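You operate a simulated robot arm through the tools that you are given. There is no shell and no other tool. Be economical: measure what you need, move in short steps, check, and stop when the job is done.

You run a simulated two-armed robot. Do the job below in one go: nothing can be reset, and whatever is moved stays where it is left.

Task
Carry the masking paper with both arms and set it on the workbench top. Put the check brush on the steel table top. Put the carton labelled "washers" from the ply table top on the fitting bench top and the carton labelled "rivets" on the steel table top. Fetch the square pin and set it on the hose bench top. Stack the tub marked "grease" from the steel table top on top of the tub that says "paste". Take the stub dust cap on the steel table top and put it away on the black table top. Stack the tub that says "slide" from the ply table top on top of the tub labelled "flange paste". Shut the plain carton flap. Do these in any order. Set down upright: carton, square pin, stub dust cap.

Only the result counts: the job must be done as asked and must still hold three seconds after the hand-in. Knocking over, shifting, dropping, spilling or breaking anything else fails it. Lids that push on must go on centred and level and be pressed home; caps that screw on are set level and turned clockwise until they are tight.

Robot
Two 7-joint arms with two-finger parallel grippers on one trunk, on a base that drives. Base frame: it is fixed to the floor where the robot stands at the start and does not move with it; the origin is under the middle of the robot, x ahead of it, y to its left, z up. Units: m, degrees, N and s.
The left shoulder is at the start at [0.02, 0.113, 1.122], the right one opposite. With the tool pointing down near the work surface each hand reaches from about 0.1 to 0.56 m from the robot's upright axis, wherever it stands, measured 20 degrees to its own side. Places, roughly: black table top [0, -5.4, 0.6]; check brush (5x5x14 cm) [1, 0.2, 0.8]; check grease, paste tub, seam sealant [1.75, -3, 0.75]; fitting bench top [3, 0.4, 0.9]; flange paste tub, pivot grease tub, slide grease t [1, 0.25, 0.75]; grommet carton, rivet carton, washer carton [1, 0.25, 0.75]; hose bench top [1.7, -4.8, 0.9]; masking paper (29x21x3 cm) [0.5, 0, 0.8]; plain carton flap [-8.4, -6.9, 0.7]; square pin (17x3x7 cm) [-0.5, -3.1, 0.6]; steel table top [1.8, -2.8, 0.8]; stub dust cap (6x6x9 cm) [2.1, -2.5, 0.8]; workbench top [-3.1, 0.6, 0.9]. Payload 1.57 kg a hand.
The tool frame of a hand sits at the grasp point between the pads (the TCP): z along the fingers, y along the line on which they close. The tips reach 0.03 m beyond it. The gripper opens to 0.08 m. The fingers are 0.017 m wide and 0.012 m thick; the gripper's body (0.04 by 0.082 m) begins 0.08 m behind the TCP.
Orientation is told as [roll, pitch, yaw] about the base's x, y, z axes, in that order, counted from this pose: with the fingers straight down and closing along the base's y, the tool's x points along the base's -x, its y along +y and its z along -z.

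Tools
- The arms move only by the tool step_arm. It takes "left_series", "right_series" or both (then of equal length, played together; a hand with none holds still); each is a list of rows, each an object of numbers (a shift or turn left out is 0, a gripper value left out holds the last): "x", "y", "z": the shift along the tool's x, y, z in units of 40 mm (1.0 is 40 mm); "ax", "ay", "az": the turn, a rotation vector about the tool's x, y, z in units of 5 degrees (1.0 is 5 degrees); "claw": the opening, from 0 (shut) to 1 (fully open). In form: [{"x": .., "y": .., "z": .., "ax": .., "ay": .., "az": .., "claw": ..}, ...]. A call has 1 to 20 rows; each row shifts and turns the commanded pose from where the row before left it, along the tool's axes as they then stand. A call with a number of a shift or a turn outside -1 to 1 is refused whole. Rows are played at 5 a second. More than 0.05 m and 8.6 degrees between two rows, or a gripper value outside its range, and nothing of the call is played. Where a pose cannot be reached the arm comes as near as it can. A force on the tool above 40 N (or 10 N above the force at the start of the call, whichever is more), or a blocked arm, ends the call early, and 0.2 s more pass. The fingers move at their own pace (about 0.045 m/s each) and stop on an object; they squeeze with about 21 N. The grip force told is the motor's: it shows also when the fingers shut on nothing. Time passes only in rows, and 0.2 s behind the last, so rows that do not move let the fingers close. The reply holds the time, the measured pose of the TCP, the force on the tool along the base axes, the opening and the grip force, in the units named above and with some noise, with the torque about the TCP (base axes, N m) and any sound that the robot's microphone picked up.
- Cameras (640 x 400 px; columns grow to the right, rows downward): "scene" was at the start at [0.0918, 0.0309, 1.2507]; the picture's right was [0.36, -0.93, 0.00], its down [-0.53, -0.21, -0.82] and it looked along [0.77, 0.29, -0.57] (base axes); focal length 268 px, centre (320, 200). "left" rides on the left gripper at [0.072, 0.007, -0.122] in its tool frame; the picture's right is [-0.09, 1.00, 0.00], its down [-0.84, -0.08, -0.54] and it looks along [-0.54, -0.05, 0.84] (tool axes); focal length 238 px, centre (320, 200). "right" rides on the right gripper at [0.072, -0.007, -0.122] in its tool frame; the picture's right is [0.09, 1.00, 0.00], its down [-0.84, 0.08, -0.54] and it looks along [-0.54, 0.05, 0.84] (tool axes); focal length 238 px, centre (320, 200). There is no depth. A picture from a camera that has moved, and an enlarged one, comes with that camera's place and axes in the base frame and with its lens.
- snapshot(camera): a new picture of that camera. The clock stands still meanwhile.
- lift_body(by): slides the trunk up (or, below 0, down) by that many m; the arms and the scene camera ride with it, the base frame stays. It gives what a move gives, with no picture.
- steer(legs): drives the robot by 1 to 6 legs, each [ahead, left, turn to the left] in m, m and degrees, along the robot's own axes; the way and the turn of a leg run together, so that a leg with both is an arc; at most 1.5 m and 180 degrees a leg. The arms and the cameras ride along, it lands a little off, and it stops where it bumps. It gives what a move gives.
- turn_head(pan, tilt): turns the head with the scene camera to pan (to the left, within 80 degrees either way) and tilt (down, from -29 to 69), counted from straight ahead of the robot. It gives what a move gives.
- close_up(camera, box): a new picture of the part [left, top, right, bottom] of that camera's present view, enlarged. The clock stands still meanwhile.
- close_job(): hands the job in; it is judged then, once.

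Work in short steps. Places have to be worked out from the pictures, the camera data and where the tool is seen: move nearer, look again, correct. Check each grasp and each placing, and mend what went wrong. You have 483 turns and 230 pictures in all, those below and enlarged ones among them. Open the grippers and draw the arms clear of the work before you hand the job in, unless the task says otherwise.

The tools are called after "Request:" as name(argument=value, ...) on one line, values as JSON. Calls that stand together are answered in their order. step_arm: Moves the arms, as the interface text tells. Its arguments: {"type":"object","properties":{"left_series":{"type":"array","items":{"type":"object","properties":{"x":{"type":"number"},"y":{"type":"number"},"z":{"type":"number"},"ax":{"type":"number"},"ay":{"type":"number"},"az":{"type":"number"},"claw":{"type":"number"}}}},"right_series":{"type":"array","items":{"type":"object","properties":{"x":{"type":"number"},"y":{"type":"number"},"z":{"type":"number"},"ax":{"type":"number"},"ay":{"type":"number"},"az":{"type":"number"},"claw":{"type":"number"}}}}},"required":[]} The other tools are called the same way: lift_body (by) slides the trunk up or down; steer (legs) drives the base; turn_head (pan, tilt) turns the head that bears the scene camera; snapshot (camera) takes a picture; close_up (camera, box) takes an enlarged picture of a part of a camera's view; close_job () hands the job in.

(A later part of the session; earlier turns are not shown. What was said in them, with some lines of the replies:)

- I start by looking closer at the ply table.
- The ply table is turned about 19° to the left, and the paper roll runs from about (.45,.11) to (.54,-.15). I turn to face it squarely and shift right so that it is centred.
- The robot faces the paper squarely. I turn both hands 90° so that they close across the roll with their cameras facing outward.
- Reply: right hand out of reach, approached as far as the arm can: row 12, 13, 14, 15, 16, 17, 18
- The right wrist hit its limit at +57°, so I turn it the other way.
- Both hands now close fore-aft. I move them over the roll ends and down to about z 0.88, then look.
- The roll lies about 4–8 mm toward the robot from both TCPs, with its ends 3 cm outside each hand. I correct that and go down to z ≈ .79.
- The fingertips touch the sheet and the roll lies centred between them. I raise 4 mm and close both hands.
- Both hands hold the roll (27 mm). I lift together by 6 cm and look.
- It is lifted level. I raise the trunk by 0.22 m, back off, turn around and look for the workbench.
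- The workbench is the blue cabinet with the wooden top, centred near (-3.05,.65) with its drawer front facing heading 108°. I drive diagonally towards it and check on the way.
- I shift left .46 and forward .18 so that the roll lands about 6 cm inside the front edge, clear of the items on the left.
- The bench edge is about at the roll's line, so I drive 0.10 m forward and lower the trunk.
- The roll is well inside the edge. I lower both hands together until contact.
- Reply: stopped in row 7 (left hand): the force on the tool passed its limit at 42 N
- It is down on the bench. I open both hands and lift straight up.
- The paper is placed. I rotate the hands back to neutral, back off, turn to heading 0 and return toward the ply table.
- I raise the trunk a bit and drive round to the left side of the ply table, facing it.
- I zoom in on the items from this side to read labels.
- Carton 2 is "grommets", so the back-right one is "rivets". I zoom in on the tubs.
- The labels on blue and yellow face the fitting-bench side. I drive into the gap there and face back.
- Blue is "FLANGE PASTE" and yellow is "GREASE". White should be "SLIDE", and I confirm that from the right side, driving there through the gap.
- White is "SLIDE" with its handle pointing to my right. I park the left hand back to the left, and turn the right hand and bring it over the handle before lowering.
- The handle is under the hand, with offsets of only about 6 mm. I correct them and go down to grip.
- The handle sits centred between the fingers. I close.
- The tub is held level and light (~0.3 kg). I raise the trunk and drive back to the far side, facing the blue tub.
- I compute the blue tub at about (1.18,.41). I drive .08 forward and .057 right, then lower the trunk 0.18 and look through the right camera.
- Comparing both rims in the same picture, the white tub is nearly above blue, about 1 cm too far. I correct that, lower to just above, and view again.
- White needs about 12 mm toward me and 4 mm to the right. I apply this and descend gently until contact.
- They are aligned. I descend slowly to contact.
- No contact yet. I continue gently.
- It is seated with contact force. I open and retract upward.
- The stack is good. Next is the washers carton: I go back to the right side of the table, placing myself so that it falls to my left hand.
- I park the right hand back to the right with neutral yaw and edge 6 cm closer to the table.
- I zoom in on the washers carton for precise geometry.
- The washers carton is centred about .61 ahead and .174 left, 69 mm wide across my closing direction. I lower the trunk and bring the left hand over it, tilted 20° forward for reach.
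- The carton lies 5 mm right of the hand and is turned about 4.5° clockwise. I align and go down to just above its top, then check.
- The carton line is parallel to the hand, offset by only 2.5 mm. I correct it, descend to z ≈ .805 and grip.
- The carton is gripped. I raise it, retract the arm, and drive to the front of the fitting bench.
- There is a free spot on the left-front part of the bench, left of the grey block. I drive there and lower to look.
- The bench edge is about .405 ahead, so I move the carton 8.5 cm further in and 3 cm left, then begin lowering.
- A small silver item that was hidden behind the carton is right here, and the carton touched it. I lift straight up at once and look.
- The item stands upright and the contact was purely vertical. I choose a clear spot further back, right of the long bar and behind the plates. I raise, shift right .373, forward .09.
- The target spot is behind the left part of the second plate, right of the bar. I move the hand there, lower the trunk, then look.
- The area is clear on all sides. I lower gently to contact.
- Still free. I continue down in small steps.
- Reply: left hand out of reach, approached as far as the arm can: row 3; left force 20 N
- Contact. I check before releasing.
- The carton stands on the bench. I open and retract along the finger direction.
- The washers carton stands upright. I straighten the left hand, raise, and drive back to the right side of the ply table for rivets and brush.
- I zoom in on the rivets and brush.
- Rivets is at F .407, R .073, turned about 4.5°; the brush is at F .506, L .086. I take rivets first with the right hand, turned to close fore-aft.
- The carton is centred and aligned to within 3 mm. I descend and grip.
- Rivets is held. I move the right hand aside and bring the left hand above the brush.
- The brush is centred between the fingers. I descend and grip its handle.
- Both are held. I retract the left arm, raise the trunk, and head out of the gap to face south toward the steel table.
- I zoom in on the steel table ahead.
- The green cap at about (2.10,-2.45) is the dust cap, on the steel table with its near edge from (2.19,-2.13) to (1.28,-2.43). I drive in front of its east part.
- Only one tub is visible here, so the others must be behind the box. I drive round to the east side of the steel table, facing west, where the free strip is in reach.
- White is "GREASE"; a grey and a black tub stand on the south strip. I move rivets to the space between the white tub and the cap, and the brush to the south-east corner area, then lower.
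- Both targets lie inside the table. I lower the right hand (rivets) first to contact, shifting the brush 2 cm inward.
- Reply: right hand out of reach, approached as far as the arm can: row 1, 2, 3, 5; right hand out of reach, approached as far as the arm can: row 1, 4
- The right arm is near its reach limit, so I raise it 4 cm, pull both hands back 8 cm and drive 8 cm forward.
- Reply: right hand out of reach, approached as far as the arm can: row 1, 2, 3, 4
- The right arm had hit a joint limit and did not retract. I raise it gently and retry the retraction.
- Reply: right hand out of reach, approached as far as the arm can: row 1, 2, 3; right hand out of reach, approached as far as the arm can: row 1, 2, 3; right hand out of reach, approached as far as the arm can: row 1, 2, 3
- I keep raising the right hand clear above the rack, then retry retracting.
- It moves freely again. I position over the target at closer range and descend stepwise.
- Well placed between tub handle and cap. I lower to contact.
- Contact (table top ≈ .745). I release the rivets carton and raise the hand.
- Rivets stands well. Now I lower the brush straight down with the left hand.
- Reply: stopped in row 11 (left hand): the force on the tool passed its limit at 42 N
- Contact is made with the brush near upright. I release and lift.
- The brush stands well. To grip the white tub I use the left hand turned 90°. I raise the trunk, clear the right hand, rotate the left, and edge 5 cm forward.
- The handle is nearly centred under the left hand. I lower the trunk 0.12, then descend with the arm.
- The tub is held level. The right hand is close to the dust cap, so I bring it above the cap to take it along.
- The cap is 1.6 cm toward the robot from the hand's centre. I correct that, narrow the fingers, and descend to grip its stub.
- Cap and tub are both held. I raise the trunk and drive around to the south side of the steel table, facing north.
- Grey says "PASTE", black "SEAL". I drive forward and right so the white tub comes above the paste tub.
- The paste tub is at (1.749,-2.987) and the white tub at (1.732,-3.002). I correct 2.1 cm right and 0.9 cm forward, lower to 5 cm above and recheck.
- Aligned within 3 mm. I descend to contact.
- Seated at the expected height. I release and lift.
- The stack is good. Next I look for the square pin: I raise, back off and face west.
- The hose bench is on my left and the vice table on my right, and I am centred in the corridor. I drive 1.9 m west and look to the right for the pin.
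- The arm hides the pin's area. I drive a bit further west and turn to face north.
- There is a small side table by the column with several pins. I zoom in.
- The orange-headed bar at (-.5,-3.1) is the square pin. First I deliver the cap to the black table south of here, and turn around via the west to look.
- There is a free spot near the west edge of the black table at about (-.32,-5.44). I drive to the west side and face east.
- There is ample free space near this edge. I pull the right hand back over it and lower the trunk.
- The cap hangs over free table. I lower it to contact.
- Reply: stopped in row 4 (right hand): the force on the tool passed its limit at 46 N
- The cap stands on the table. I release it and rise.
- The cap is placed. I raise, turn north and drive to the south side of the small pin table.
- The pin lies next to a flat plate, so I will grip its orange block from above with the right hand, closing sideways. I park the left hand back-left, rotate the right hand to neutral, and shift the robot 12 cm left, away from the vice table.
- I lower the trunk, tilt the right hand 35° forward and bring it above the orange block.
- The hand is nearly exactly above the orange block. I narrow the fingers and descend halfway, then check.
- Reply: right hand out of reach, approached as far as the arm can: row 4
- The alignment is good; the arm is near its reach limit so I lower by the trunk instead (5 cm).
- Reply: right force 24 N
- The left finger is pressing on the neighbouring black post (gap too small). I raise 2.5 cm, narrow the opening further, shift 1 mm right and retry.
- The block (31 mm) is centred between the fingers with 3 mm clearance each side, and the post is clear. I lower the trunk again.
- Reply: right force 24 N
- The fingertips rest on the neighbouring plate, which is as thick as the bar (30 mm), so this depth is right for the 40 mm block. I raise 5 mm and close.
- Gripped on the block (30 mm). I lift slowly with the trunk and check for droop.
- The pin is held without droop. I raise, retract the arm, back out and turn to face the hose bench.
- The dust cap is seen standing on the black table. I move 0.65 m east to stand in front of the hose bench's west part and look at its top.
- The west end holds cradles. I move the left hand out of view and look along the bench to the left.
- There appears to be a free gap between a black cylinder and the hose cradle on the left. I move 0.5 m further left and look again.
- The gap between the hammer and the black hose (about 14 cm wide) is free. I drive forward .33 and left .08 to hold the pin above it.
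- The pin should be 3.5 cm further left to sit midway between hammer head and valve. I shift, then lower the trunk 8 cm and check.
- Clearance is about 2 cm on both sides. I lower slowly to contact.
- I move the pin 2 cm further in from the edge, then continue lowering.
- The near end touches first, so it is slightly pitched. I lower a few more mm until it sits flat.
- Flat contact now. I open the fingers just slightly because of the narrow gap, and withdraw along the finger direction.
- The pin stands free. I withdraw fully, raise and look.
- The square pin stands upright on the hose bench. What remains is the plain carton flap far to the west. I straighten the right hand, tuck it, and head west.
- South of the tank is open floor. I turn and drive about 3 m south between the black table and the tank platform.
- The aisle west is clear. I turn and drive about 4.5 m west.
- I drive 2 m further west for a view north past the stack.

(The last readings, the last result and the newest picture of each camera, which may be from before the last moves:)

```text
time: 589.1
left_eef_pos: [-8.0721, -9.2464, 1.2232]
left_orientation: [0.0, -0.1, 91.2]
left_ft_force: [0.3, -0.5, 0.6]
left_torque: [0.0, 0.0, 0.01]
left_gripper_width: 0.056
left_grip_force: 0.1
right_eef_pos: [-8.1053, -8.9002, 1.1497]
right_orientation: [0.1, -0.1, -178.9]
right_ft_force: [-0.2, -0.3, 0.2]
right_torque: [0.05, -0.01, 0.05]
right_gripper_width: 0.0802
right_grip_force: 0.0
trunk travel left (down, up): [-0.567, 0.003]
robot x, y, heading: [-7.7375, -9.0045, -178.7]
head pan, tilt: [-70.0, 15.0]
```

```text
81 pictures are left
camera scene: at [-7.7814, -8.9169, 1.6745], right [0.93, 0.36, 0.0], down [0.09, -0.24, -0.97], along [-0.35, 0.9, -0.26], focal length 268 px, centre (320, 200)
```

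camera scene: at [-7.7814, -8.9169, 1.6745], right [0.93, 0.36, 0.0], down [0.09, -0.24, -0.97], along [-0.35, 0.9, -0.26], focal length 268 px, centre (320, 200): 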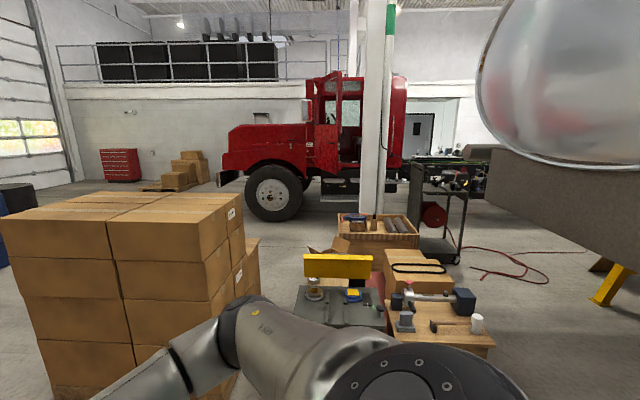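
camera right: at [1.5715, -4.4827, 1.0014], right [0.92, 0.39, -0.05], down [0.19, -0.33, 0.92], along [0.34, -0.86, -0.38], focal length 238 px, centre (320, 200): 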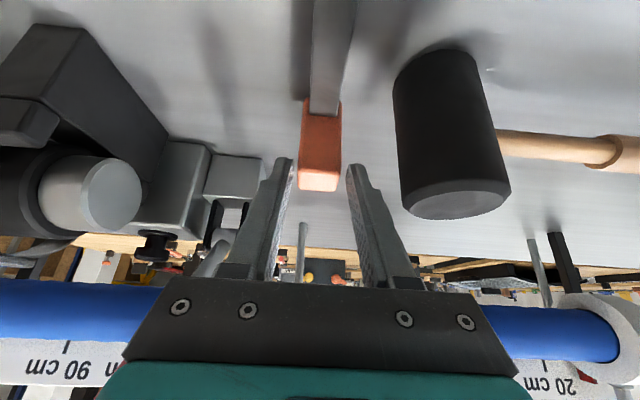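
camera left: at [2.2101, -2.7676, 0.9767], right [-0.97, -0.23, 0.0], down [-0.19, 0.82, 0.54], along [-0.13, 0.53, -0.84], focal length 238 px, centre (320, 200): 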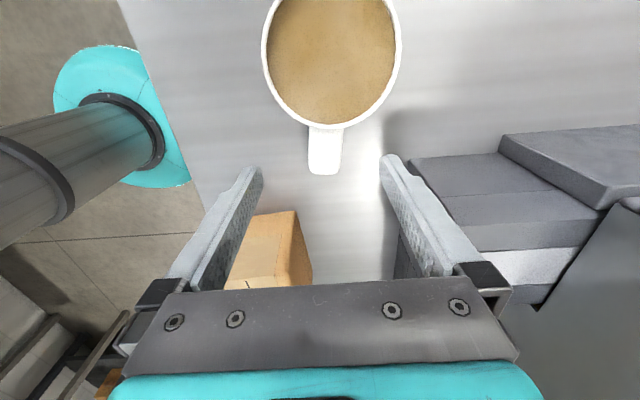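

The carton is behind the dolly and pallet stack. I go around the stack's west side and look again.

Request:
steer(legs=[[1.4, 0, 0], [1.15, 0, 0], [0, 0, -90]])

Request:
turn_head(pan=-25, tilt=15)

Request:
snapshot(camera="scene")

```text
time: 605.3
left_eef_pos: [-10.5328, -8.724, 1.2246]
left_orientation: [-0.1, -0.1, 2.2]
left_ft_force: [-0.4, 0.9, -0.2]
left_torque: [-0.02, 0.05, 0.02]
left_gripper_width: 0.0561
left_grip_force: 0.0
right_eef_pos: [-10.1872, -8.6855, 1.1495]
right_orientation: [0.1, 0.0, 92.2]
right_ft_force: [0.3, -0.6, 1.0]
right_torque: [0.01, 0.0, 0.01]
right_gripper_width: 0.0801
right_grip_force: 0.1
trunk travel left (down, up): [-0.567, 0.003]
robot x, y, heading: [-10.2804, -9.0532, 92.1]
head pan, tilt: [-70.0, 15.0]
```

```text
time: 606.4
left_eef_pos: [-10.5324, -8.7246, 1.2232]
left_orientation: [0.0, -0.1, 2.3]
left_ft_force: [-0.5, -0.3, -0.3]
left_torque: [0.0, 0.03, 0.01]
left_gripper_width: 0.0564
left_grip_force: 0.1
right_eef_pos: [-10.1872, -8.6856, 1.1481]
right_orientation: [0.0, -0.1, 92.2]
right_ft_force: [-0.8, -0.9, -0.4]
right_torque: [-0.02, 0.01, 0.03]
right_gripper_width: 0.0801
right_grip_force: 0.0
trunk travel left (down, up): [-0.567, 0.003]
robot x, y, heading: [-10.2831, -9.0578, 92.2]
head pan, tilt: [-25.0, 15.0]
```

```text
80 pictures are left
camera scene: at [-10.2473, -8.9598, 1.6745], right [0.92, -0.39, 0.0], down [-0.1, -0.24, -0.97], along [0.37, 0.89, -0.26], focal length 268 px, centre (320, 200)
```

scene: 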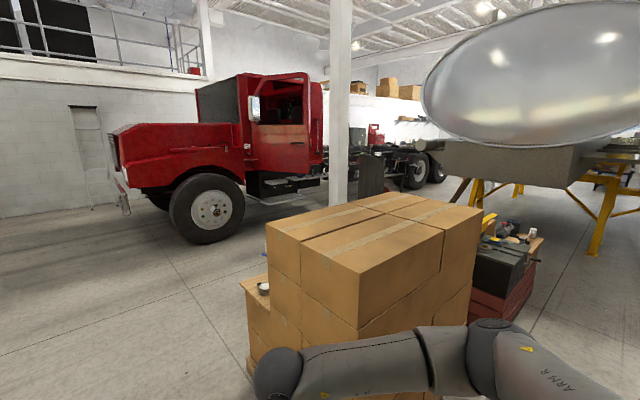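

I shift left, go north past the stack, and look east.

Request:
steer(legs=[[0, 0.45, 0], [1.3, 0, 0], [1.0, 0, 0]])

Request:
turn_head(pan=-75, tilt=20)

Request:
snapshot(camera="scene")

```text
time: 620.1
left_eef_pos: [-11.0813, -6.4373, 1.2243]
left_orientation: [0.0, -0.1, 2.4]
left_ft_force: [-0.2, 0.1, 0.7]
left_torque: [-0.05, 0.03, -0.01]
left_gripper_width: 0.0561
left_grip_force: 0.0
right_eef_pos: [-10.7362, -6.3959, 1.1483]
right_orientation: [0.0, 0.0, 92.6]
right_ft_force: [-0.2, 0.2, 0.0]
right_torque: [-0.05, 0.0, 0.01]
right_gripper_width: 0.0801
right_grip_force: 0.0
trunk travel left (down, up): [-0.567, 0.003]
robot x, y, heading: [-10.8305, -6.7638, 92.6]
head pan, tilt: [-25.0, 15.0]
```

```text
time: 621.3
left_eef_pos: [-11.0822, -6.4379, 1.2248]
left_orientation: [-0.1, -0.1, 2.6]
left_ft_force: [-0.2, -0.4, 0.1]
left_torque: [-0.01, 0.0, 0.01]
left_gripper_width: 0.056
left_grip_force: 0.0
right_eef_pos: [-10.7364, -6.3975, 1.1503]
right_orientation: [0.1, -0.2, 92.5]
right_ft_force: [0.7, 0.3, 0.6]
right_torque: [0.0, -0.01, 0.02]
right_gripper_width: 0.0801
right_grip_force: 0.1
trunk travel left (down, up): [-0.567, 0.003]
robot x, y, heading: [-10.8252, -6.7648, 92.7]
head pan, tilt: [-75.0, 20.0]
```

```text
79 pictures are left
camera scene: at [-10.7414, -6.7292, 1.6663], right [0.3, -0.95, 0.0], down [-0.33, -0.1, -0.94], along [0.9, 0.28, -0.34], focal length 268 px, centre (320, 200)
```

scene: 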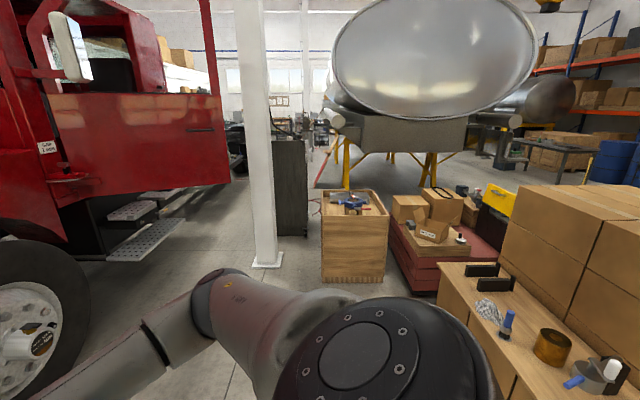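

Request:
close_up(camera="scene", box=[370, 170, 530, 290])

```text
3.33 times, centred on (450, 230) of scene
camera zoom: at [-10.7414, -6.7292, 1.6663], right [0.3, -0.95, 0.0], down [-0.33, -0.1, -0.94], along [0.9, 0.28, -0.34], focal length 892 px, centre (-113, 100)
```

zoom: 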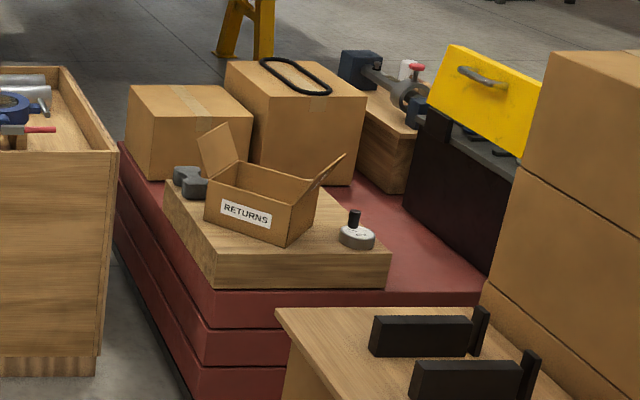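

The open carton ("RETURNS") sits on the red dolly with two raised flaps. I approach from the west between the tall crate and the stack.

Request:
steer(legs=[[0.3, 0, 0], [0, 0, -97.6], [1.3, 0, 0]])

Request:
turn_head(pan=-20, tilt=35)

Request:
snapshot(camera="scene")

```text
time: 633.6
left_eef_pos: [-9.1933, -6.378, 1.2244]
left_orientation: [-0.1, 0.0, -94.9]
left_ft_force: [0.6, -0.5, -1.0]
left_torque: [-0.02, 0.01, -0.01]
left_gripper_width: 0.056
left_grip_force: 0.1
right_eef_pos: [-9.1966, -6.7247, 1.1498]
right_orientation: [0.2, 0.0, -4.8]
right_ft_force: [-0.5, -0.5, 0.4]
right_torque: [-0.03, -0.01, -0.03]
right_gripper_width: 0.08
right_grip_force: 0.0
trunk travel left (down, up): [-0.567, 0.003]
robot x, y, heading: [-9.5535, -6.5821, -4.7]
head pan, tilt: [-75.0, 20.0]
```

```text
time: 634.9
left_eef_pos: [-9.1914, -6.3788, 1.2245]
left_orientation: [0.0, 0.0, -95.0]
left_ft_force: [-0.5, -0.6, -0.5]
left_torque: [0.0, 0.02, 0.01]
left_gripper_width: 0.0559
left_grip_force: 0.1
right_eef_pos: [-9.1966, -6.7246, 1.1503]
right_orientation: [0.1, -0.1, -4.9]
right_ft_force: [0.2, 1.7, -0.3]
right_torque: [0.0, 0.0, -0.01]
right_gripper_width: 0.0797
right_grip_force: 0.1
trunk travel left (down, up): [-0.567, 0.003]
robot x, y, heading: [-9.5516, -6.5854, -4.9]
head pan, tilt: [-20.0, 35.0]
```

```text
77 pictures are left
camera scene: at [-9.4619, -6.6244, 1.6425], right [-0.42, -0.91, 0.0], down [-0.52, 0.24, -0.82], along [0.74, -0.35, -0.57], focal length 268 px, centre (320, 200)
```

scene: 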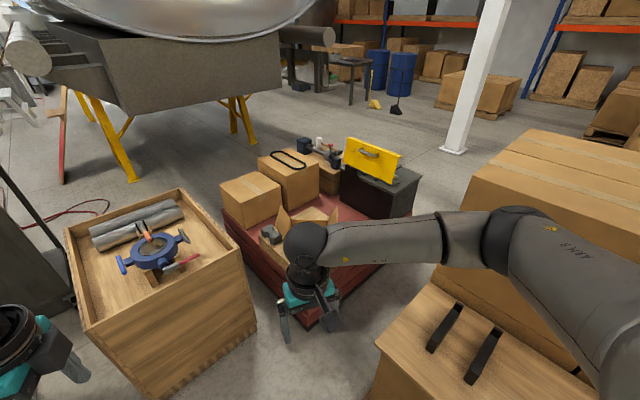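

Request:
snapshot(camera="right")

```text
76 pictures are left
camera right: at [-9.2679, -6.7258, 1.2724], right [-0.01, 1.0, 0.0], down [0.84, 0.0, 0.54], along [0.54, 0.01, -0.84], focal length 238 px, centre (320, 200)
```

right: 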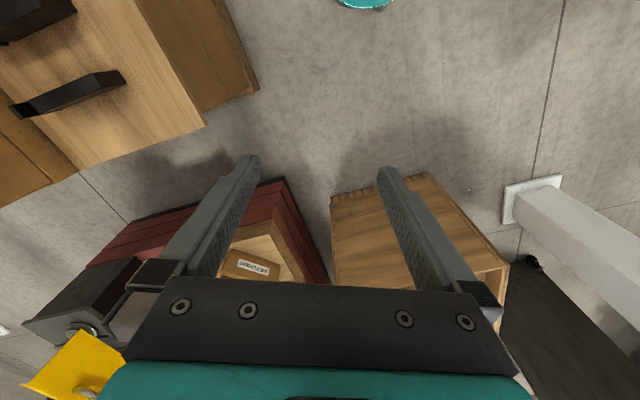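

From the right camera I see the pocket: stack corner, dolly apex and crate. I move forward 0.6 m and turn toward the carton.

Request:
steer(legs=[[0.6, 0.03, 0], [0, 0, -38]])

Request:
turn_head(pan=0, tilt=50)

Request:
snapshot(camera="scene")

Request:
snapshot(camera="right")

```text
time: 640.0
left_eef_pos: [-8.5433, -6.6622, 1.2256]
left_orientation: [0.0, -0.1, -132.8]
left_ft_force: [1.0, 0.3, -0.1]
left_torque: [-0.02, 0.03, -0.01]
left_gripper_width: 0.056
left_grip_force: 0.0
right_eef_pos: [-8.7589, -6.9347, 1.1493]
right_orientation: [0.1, 0.0, -42.8]
right_ft_force: [-0.6, 0.2, 0.3]
right_torque: [0.01, 0.0, 0.04]
right_gripper_width: 0.0802
right_grip_force: 0.1
trunk travel left (down, up): [-0.567, 0.003]
robot x, y, heading: [-8.9553, -6.6086, -42.9]
head pan, tilt: [-20.0, 35.0]
```

```text
time: 640.9
left_eef_pos: [-8.5439, -6.6625, 1.2248]
left_orientation: [0.0, -0.1, -132.7]
left_ft_force: [0.0, 0.6, 0.2]
left_torque: [0.02, 0.0, 0.01]
left_gripper_width: 0.0559
left_grip_force: 0.0
right_eef_pos: [-8.7598, -6.9358, 1.1486]
right_orientation: [0.2, -0.1, -42.8]
right_ft_force: [-1.1, -0.7, 0.0]
right_torque: [0.02, 0.0, -0.02]
right_gripper_width: 0.0798
right_grip_force: 0.1
trunk travel left (down, up): [-0.567, 0.003]
robot x, y, heading: [-8.9506, -6.6059, -42.8]
head pan, tilt: [0.0, 50.0]
```

```text
75 pictures are left
camera scene: at [-8.8905, -6.6663, 1.6208], right [-0.68, -0.73, 0.0], down [-0.56, 0.52, -0.64], along [0.47, -0.44, -0.77], focal length 268 px, centre (320, 200)
```

scene: 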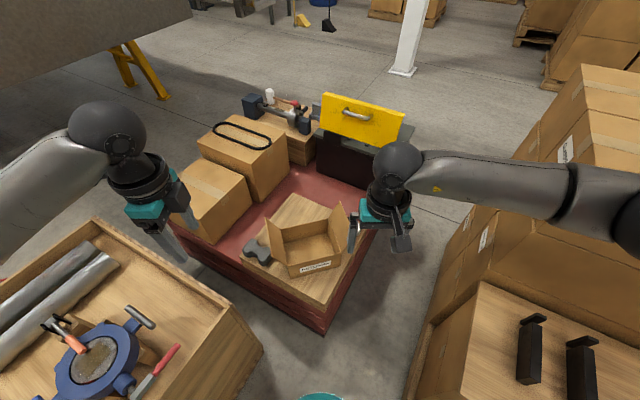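

```text
74 pictures are left
camera right: at [-8.8165, -6.8905, 1.2725], right [0.61, 0.79, 0.0], down [0.67, -0.51, 0.54], along [0.43, -0.33, -0.84], focal length 238 px, centre (320, 200)
```

right: 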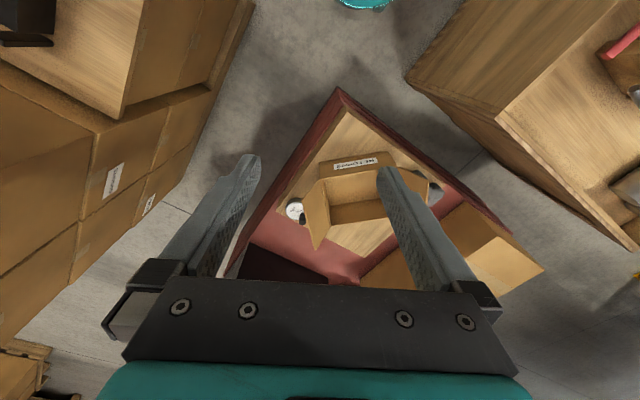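

Request:
close_up(camera="scene", box=[220, 180, 380, 300])

Request:
close_up(camera="right", box=[250, 110, 470, 290])

```text
3.33 times, centred on (300, 240) of scene
camera zoom: at [-8.8905, -6.6663, 1.6208], right [-0.68, -0.73, 0.0], down [-0.56, 0.52, -0.64], along [0.47, -0.44, -0.77], focal length 892 px, centre (387, 67)
```

zoom: 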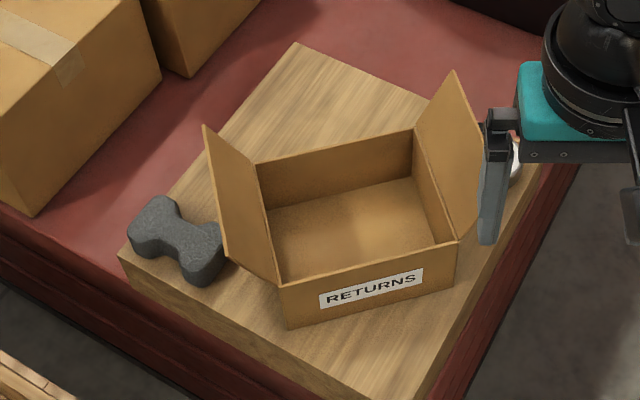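

```text
2.22 times, centred on (360, 200) of right
camera zoom: at [-8.8165, -6.8905, 1.2725], right [0.61, 0.79, 0.0], down [0.67, -0.51, 0.54], along [0.43, -0.33, -0.84], focal length 530 px, centre (231, 200)
```

zoom: 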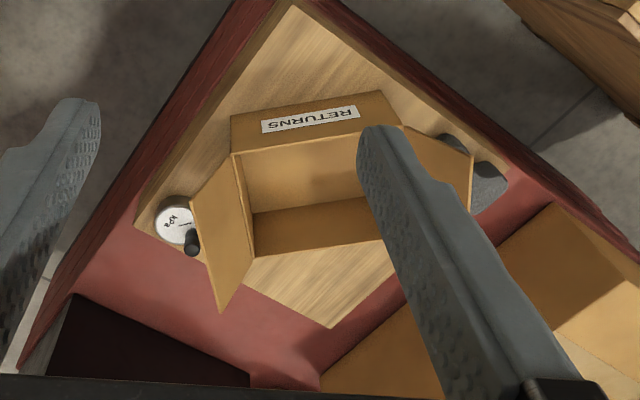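

The named flap at (-8.4,-6.9) is the left (north) one: hinge at z≈.684, leaning outward by about 29°. I will face east and push it over with the closed right hand. First I pull the left hand back and up, then turn and position.

Request:
step_arm(left_series=[{"y": -0.8, "z": -0.5}, {"y": -0.8, "z": -0.5}, {"y": -0.8, "z": -0.5}, {"y": -0.8, "z": -0.5}, {"z": -0.5}], right_series=[{"claw": 0}, {}, {}, {}, {}])

Request:
steer(legs=[[0, 0, 42.8], [0.085, -0.08, 0]])

Request:
snapshot(camera="scene")

```text
time: 642.0
left_eef_pos: [-8.6129, -6.5892, 1.3238]
left_orientation: [0.0, -0.1, -132.8]
left_ft_force: [-0.3, -1.0, 0.7]
left_torque: [-0.05, 0.01, 0.02]
left_gripper_width: 0.056
left_grip_force: 0.1
left hand out of reach, approached as far as the arm can: row 4
right_eef_pos: [-8.7596, -6.9358, 1.1493]
right_orientation: [0.2, -0.1, -42.8]
right_ft_force: [-0.1, 0.5, 0.0]
right_torque: [0.01, 0.01, -0.04]
right_gripper_width: 0.0
right_grip_force: 14.6
trunk travel left (down, up): [-0.567, 0.003]
robot x, y, heading: [-8.9527, -6.6071, -42.7]
head pan, tilt: [0.0, 50.0]
```

```text
time: 645.2
left_eef_pos: [-8.6299, -6.4428, 1.3242]
left_orientation: [-0.1, 0.0, -90.3]
left_ft_force: [0.4, 0.1, -0.7]
left_torque: [0.02, -0.01, -0.02]
left_gripper_width: 0.0558
left_grip_force: 0.0
right_eef_pos: [-8.5036, -6.7973, 1.1491]
right_orientation: [0.2, 0.0, -0.4]
right_ft_force: [0.6, 0.5, -0.6]
right_torque: [0.03, 0.02, 0.0]
right_gripper_width: 0.0
right_grip_force: 20.8
trunk travel left (down, up): [-0.567, 0.003]
robot x, y, heading: [-8.8699, -6.6836, -0.6]
head pan, tilt: [0.0, 50.0]
```

```text
71 pictures are left
camera scene: at [-8.7826, -6.6879, 1.6207], right [0.0, -1.0, 0.0], down [-0.77, 0.0, -0.64], along [0.64, 0.0, -0.77], focal length 268 px, centre (320, 200)
```

scene: 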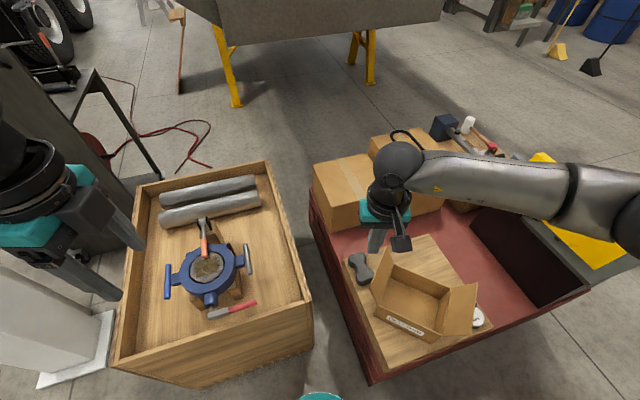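

I lower the trunk, tilt the right hand 20° forward and bring the closed fingertips beyond the north side of the flap.

Request:
lift_body(by=-0.24)

Request:
step_arm(right_series=[{"ay": -1}, {"ay": -1}, {"ay": -1}, {"ay": -1}, {"x": -0.96, "z": 0.35, "y": -0.1}, {"x": -0.96, "z": 0.35, "y": -0.1}, {"x": -0.96, "z": 0.35, "y": -0.1}, {"x": -0.96, "z": 0.35, "y": -0.1}])

Request:
close_up(camera="scene", box=[310, 190, 510, 340])

Request:
snapshot(camera="right")

```text
time: 647.7
left_eef_pos: [-8.6308, -6.4431, 1.0833]
left_orientation: [0.0, -0.2, -90.2]
left_ft_force: [0.7, 0.4, -0.1]
left_torque: [0.03, 0.01, 0.02]
left_gripper_width: 0.056
left_grip_force: 0.0
right_eef_pos: [-8.5042, -6.797, 0.9091]
right_orientation: [0.2, -0.1, -0.3]
right_ft_force: [1.1, -0.4, 0.5]
right_torque: [0.03, -0.04, -0.04]
right_gripper_width: 0.0
right_grip_force: 21.8
trunk travel left (down, up): [-0.327, 0.243]
robot x, y, heading: [-8.8692, -6.6851, -0.0]
head pan, tilt: [0.0, 50.0]
```

```text
time: 649.5
left_eef_pos: [-8.6305, -6.4412, 1.0837]
left_orientation: [0.0, -0.1, -90.4]
left_ft_force: [0.3, -0.4, 0.0]
left_torque: [0.0, -0.01, 0.0]
left_gripper_width: 0.0559
left_grip_force: 0.0
right_eef_pos: [-8.3397, -6.8148, 0.9091]
right_orientation: [0.2, -20.1, -0.3]
right_ft_force: [-0.4, -0.3, 0.5]
right_torque: [0.0, 0.0, -0.03]
right_gripper_width: 0.0
right_grip_force: 20.7
trunk travel left (down, up): [-0.327, 0.243]
robot x, y, heading: [-8.8686, -6.6876, -0.2]
head pan, tilt: [0.0, 50.0]
```

```text
2.67 times, centred on (410, 265) of scene
camera zoom: at [-8.7826, -6.6873, 1.3807], right [0.0, -1.0, 0.0], down [-0.77, 0.0, -0.64], along [0.64, 0.0, -0.77], focal length 714 px, centre (80, 27)
```

zoom: 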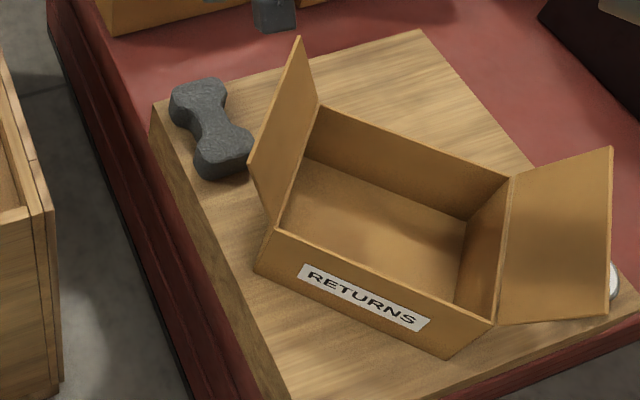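

```text
69 pictures are left
camera right: at [-8.4485, -6.8204, 1.0003], right [-0.08, 1.0, -0.03], down [0.6, 0.07, 0.8], along [0.8, 0.05, -0.6], focal length 238 px, centre (320, 200)
```

right: 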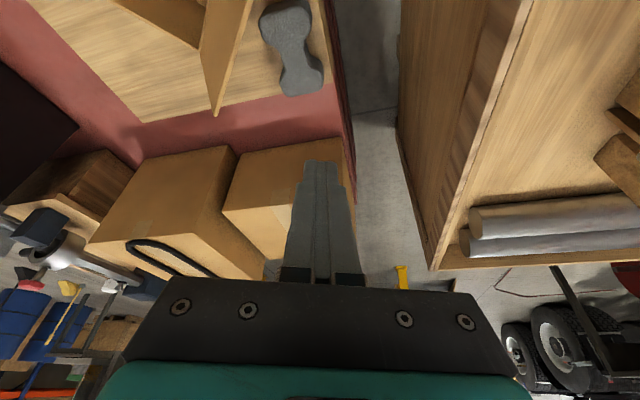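

Geometry is confirmed. I lower the fingertips outside the flap and sweep inward until the flap passes vertical, then check.

Request:
step_arm(right_series=[{"x": 0.39, "z": 0.77, "y": -0.11}, {"x": 0.39, "z": 0.77, "y": -0.11}, {"x": 0.39, "z": 0.77, "y": -0.11}, {"x": 0.39, "z": 0.77, "y": -0.11}, {"x": 0.294, "z": -0.107, "y": -0.6}, {"x": 0.294, "z": -0.107, "y": -0.6}, {"x": 0.294, "z": -0.107, "y": -0.6}, {"x": 0.294, "z": -0.107, "y": -0.6}, {"x": 0.294, "z": -0.107, "y": -0.6}])

Request:
close_up(camera="scene", box=[310, 190, 510, 340])

```text
time: 651.5
left_eef_pos: [-8.631, -6.442, 1.0838]
left_orientation: [0.0, -0.1, -90.2]
left_ft_force: [0.0, -0.3, -0.8]
left_torque: [-0.01, 0.0, -0.02]
left_gripper_width: 0.056
left_grip_force: 0.1
right_eef_pos: [-8.4235, -6.9505, 0.7709]
right_orientation: [0.0, -20.0, -0.3]
right_ft_force: [-0.1, -0.1, -0.2]
right_torque: [0.01, -0.03, -0.02]
right_gripper_width: 0.0
right_grip_force: 21.0
trunk travel left (down, up): [-0.327, 0.243]
robot x, y, heading: [-8.8711, -6.69, -0.4]
head pan, tilt: [0.0, 50.0]
```

```text
2.67 times, centred on (410, 265) of scene
camera zoom: at [-8.7838, -6.6877, 1.3807], right [0.0, -1.0, 0.0], down [-0.77, 0.0, -0.64], along [0.64, 0.0, -0.77], focal length 714 px, centre (80, 27)
```

zoom: 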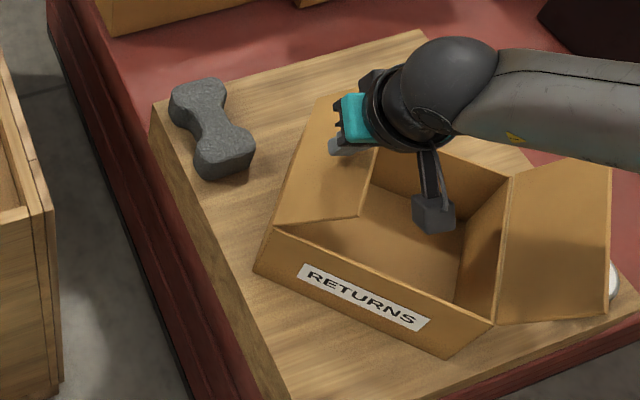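

The flap is past vertical. I continue the arc down to close it.

Request:
step_arm(right_series=[{"x": 0.25, "z": 0.176, "y": -0.33}, {"x": 0.265, "z": 0.222, "y": -0.33}, {"x": 0.24, "z": 0.258, "y": -0.266}, {"x": 0.2, "z": 0.273, "y": -0.177}, {"x": 0.085, "z": 0.235}, {}])

Request:
close_up(camera="scene", box=[310, 190, 510, 340])

```text
time: 652.9
left_eef_pos: [-8.6294, -6.4429, 1.0836]
left_orientation: [0.0, -0.1, -90.3]
left_ft_force: [0.3, -0.3, 1.3]
left_torque: [0.02, 0.0, -0.01]
left_gripper_width: 0.056
left_grip_force: 0.0
right_eef_pos: [-8.445, -6.9944, 0.7129]
right_orientation: [0.3, -20.1, -0.3]
right_ft_force: [0.2, -0.5, 0.6]
right_torque: [0.0, 0.03, 0.02]
right_gripper_width: 0.0
right_grip_force: 21.2
trunk travel left (down, up): [-0.327, 0.243]
robot x, y, heading: [-8.8719, -6.6883, -0.3]
head pan, tilt: [0.0, 50.0]
```

```text
2.67 times, centred on (410, 265) of scene
camera zoom: at [-8.783, -6.6877, 1.3808], right [0.0, -1.0, 0.0], down [-0.77, 0.0, -0.64], along [0.64, 0.0, -0.77], focal length 714 px, centre (80, 27)
```

zoom: 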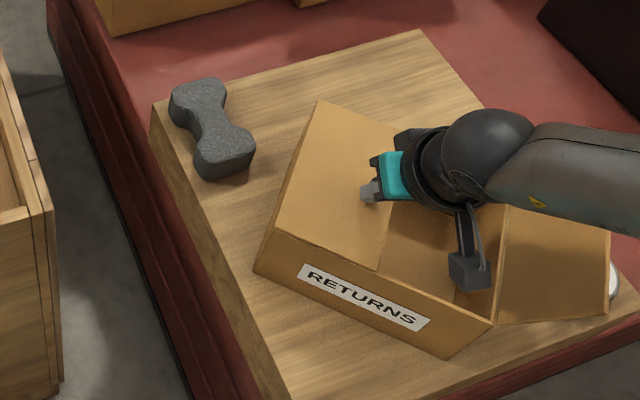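

Nearly flat. I press down gently until I feel the stop.

Request:
step_arm(right_series=[{"x": 0.034, "z": 0.094}, {"x": 0.034, "z": 0.094}, {"x": 0.017, "z": 0.047}, {}])

Request:
close_up(camera="scene", box=[310, 190, 510, 340])

```text
time: 653.9
left_eef_pos: [-8.6318, -6.4416, 1.084]
left_orientation: [0.1, -0.2, -90.4]
left_ft_force: [-0.2, -1.2, 0.6]
left_torque: [-0.02, -0.02, 0.01]
left_gripper_width: 0.0562
left_grip_force: 0.0
right_eef_pos: [-8.4452, -6.9952, 0.7064]
right_orientation: [0.1, -20.3, -0.3]
right_ft_force: [-9.2, -0.7, 25.4]
right_torque: [-0.05, 0.21, 0.03]
right_gripper_width: 0.0
right_grip_force: 21.0
trunk travel left (down, up): [-0.327, 0.243]
robot x, y, heading: [-8.8704, -6.6875, -0.5]
head pan, tilt: [0.0, 50.0]
```

```text
2.67 times, centred on (410, 265) of scene
camera zoom: at [-8.7856, -6.6865, 1.3811], right [0.0, -1.0, 0.0], down [-0.76, 0.0, -0.64], along [0.64, 0.0, -0.76], focal length 714 px, centre (80, 27)
```

zoom: 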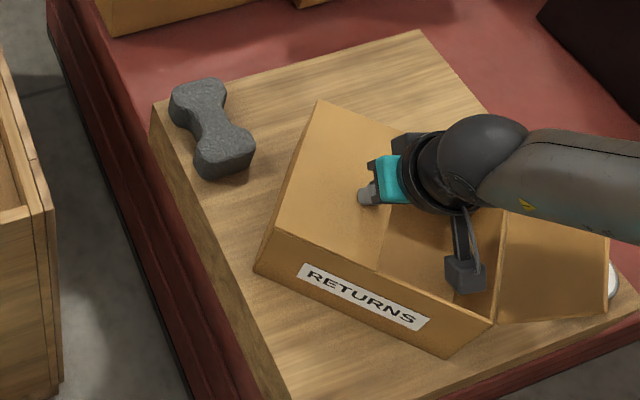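

The flap hit its stop. I lift straight up and check that it stays shut.

Request:
step_arm(right_series=[{"x": -0.1, "z": -0.28}, {"x": -0.2, "z": -0.6}, {"x": -0.3, "z": -0.9}, {"x": -0.3, "z": -0.9}, {"x": -0.3, "z": -0.9}])

Request:
lift_body(by=0.2)

Request:
close_up(camera="scene", box=[310, 190, 510, 340])

Request:
snapshot(camera="right")

```text
time: 655.1
left_eef_pos: [-8.6296, -6.4423, 1.0838]
left_orientation: [0.0, -0.1, -90.3]
left_ft_force: [0.7, -0.9, -0.1]
left_torque: [-0.03, 0.0, 0.0]
left_gripper_width: 0.056
left_grip_force: 0.1
right_eef_pos: [-8.4486, -6.9957, 0.8543]
right_orientation: [0.1, -19.9, -0.3]
right_ft_force: [0.1, 0.3, 0.6]
right_torque: [0.0, 0.03, 0.02]
right_gripper_width: 0.0
right_grip_force: 20.8
trunk travel left (down, up): [-0.327, 0.243]
robot x, y, heading: [-8.8714, -6.6879, -0.3]
head pan, tilt: [0.0, 50.0]
```

```text
time: 657.3
left_eef_pos: [-8.6295, -6.4423, 1.2836]
left_orientation: [0.1, 0.0, -90.4]
left_ft_force: [0.4, -0.4, -0.1]
left_torque: [0.03, -0.02, 0.01]
left_gripper_width: 0.056
left_grip_force: 0.2
right_eef_pos: [-8.4466, -6.9957, 1.0544]
right_orientation: [0.2, -20.0, -0.3]
right_ft_force: [0.5, 0.5, 0.7]
right_torque: [-0.01, -0.01, -0.03]
right_gripper_width: 0.0
right_grip_force: 21.3
trunk travel left (down, up): [-0.527, 0.043]
robot x, y, heading: [-8.8725, -6.6857, -0.4]
head pan, tilt: [0.0, 50.0]
```

```text
2.67 times, centred on (410, 265) of scene
camera zoom: at [-8.7829, -6.6876, 1.5807], right [0.0, -1.0, 0.0], down [-0.77, 0.0, -0.64], along [0.64, 0.0, -0.77], focal length 714 px, centre (80, 27)
```

zoom: 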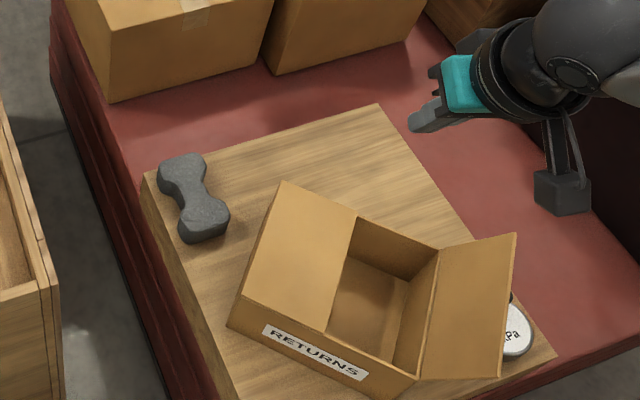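

```text
64 pictures are left
camera right: at [-8.5559, -7.0008, 1.1452], right [-0.08, 1.0, -0.03], down [0.6, 0.07, 0.8], along [0.8, 0.05, -0.6], focal length 238 px, centre (320, 200)
```

right: 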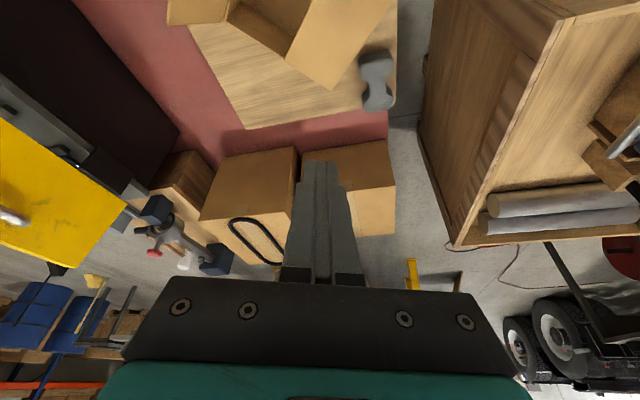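

The flap stays shut, and by its position it is the one named. I open both grippers and draw the right hand back clear of the work.

Request:
step_arm(left_series=[{"claw": 1}, {}, {}, {}, {}, {}], right_series=[{"claw": 1, "x": 0.6, "z": -0.5}, {"x": 0.6, "z": -0.5}, {"x": 0.6, "z": -0.5}, {"x": 0.5, "z": -0.3}, {}, {}])

Request:
snapshot(camera="scene")

```text
time: 658.7
left_eef_pos: [-8.6295, -6.4425, 1.2835]
left_orientation: [0.1, -0.1, -90.4]
left_ft_force: [0.2, -0.7, -0.4]
left_torque: [-0.01, 0.0, -0.01]
left_gripper_width: 0.0801
left_grip_force: 0.0
right_eef_pos: [-8.5585, -6.9942, 1.091]
right_orientation: [0.1, -20.0, -0.3]
right_ft_force: [0.4, -1.1, 0.3]
right_torque: [-0.02, 0.01, 0.0]
right_gripper_width: 0.0799
right_grip_force: 0.1
trunk travel left (down, up): [-0.527, 0.043]
robot x, y, heading: [-8.8707, -6.6858, -0.2]
head pan, tilt: [0.0, 50.0]
```

```text
63 pictures are left
camera scene: at [-8.7832, -6.6876, 1.5808], right [0.0, -1.0, 0.0], down [-0.77, 0.0, -0.64], along [0.64, 0.0, -0.77], focal length 268 px, centre (320, 200)
```

scene: 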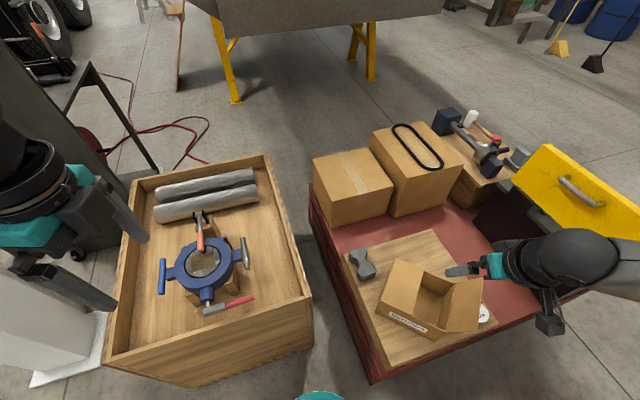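

Every item is set down and checked, the flap stays shut, and the grippers are open and clear. I hand the job in.

Request:
close_job()

```text
The job is handed in.
```

I finished every item and handed the job in; three points about the result:
- **Fitting bench:** the washers carton briefly pressed straight down on a small silver knob there. I lifted off at once and the knob stayed upright.
- **Square pin:** its near end sits about flush with the hose bench's front edge.
- **Carton flap:** the carton (labelled "RETURNS") has two flaps. I shut only the one at the listed position and left the other open.
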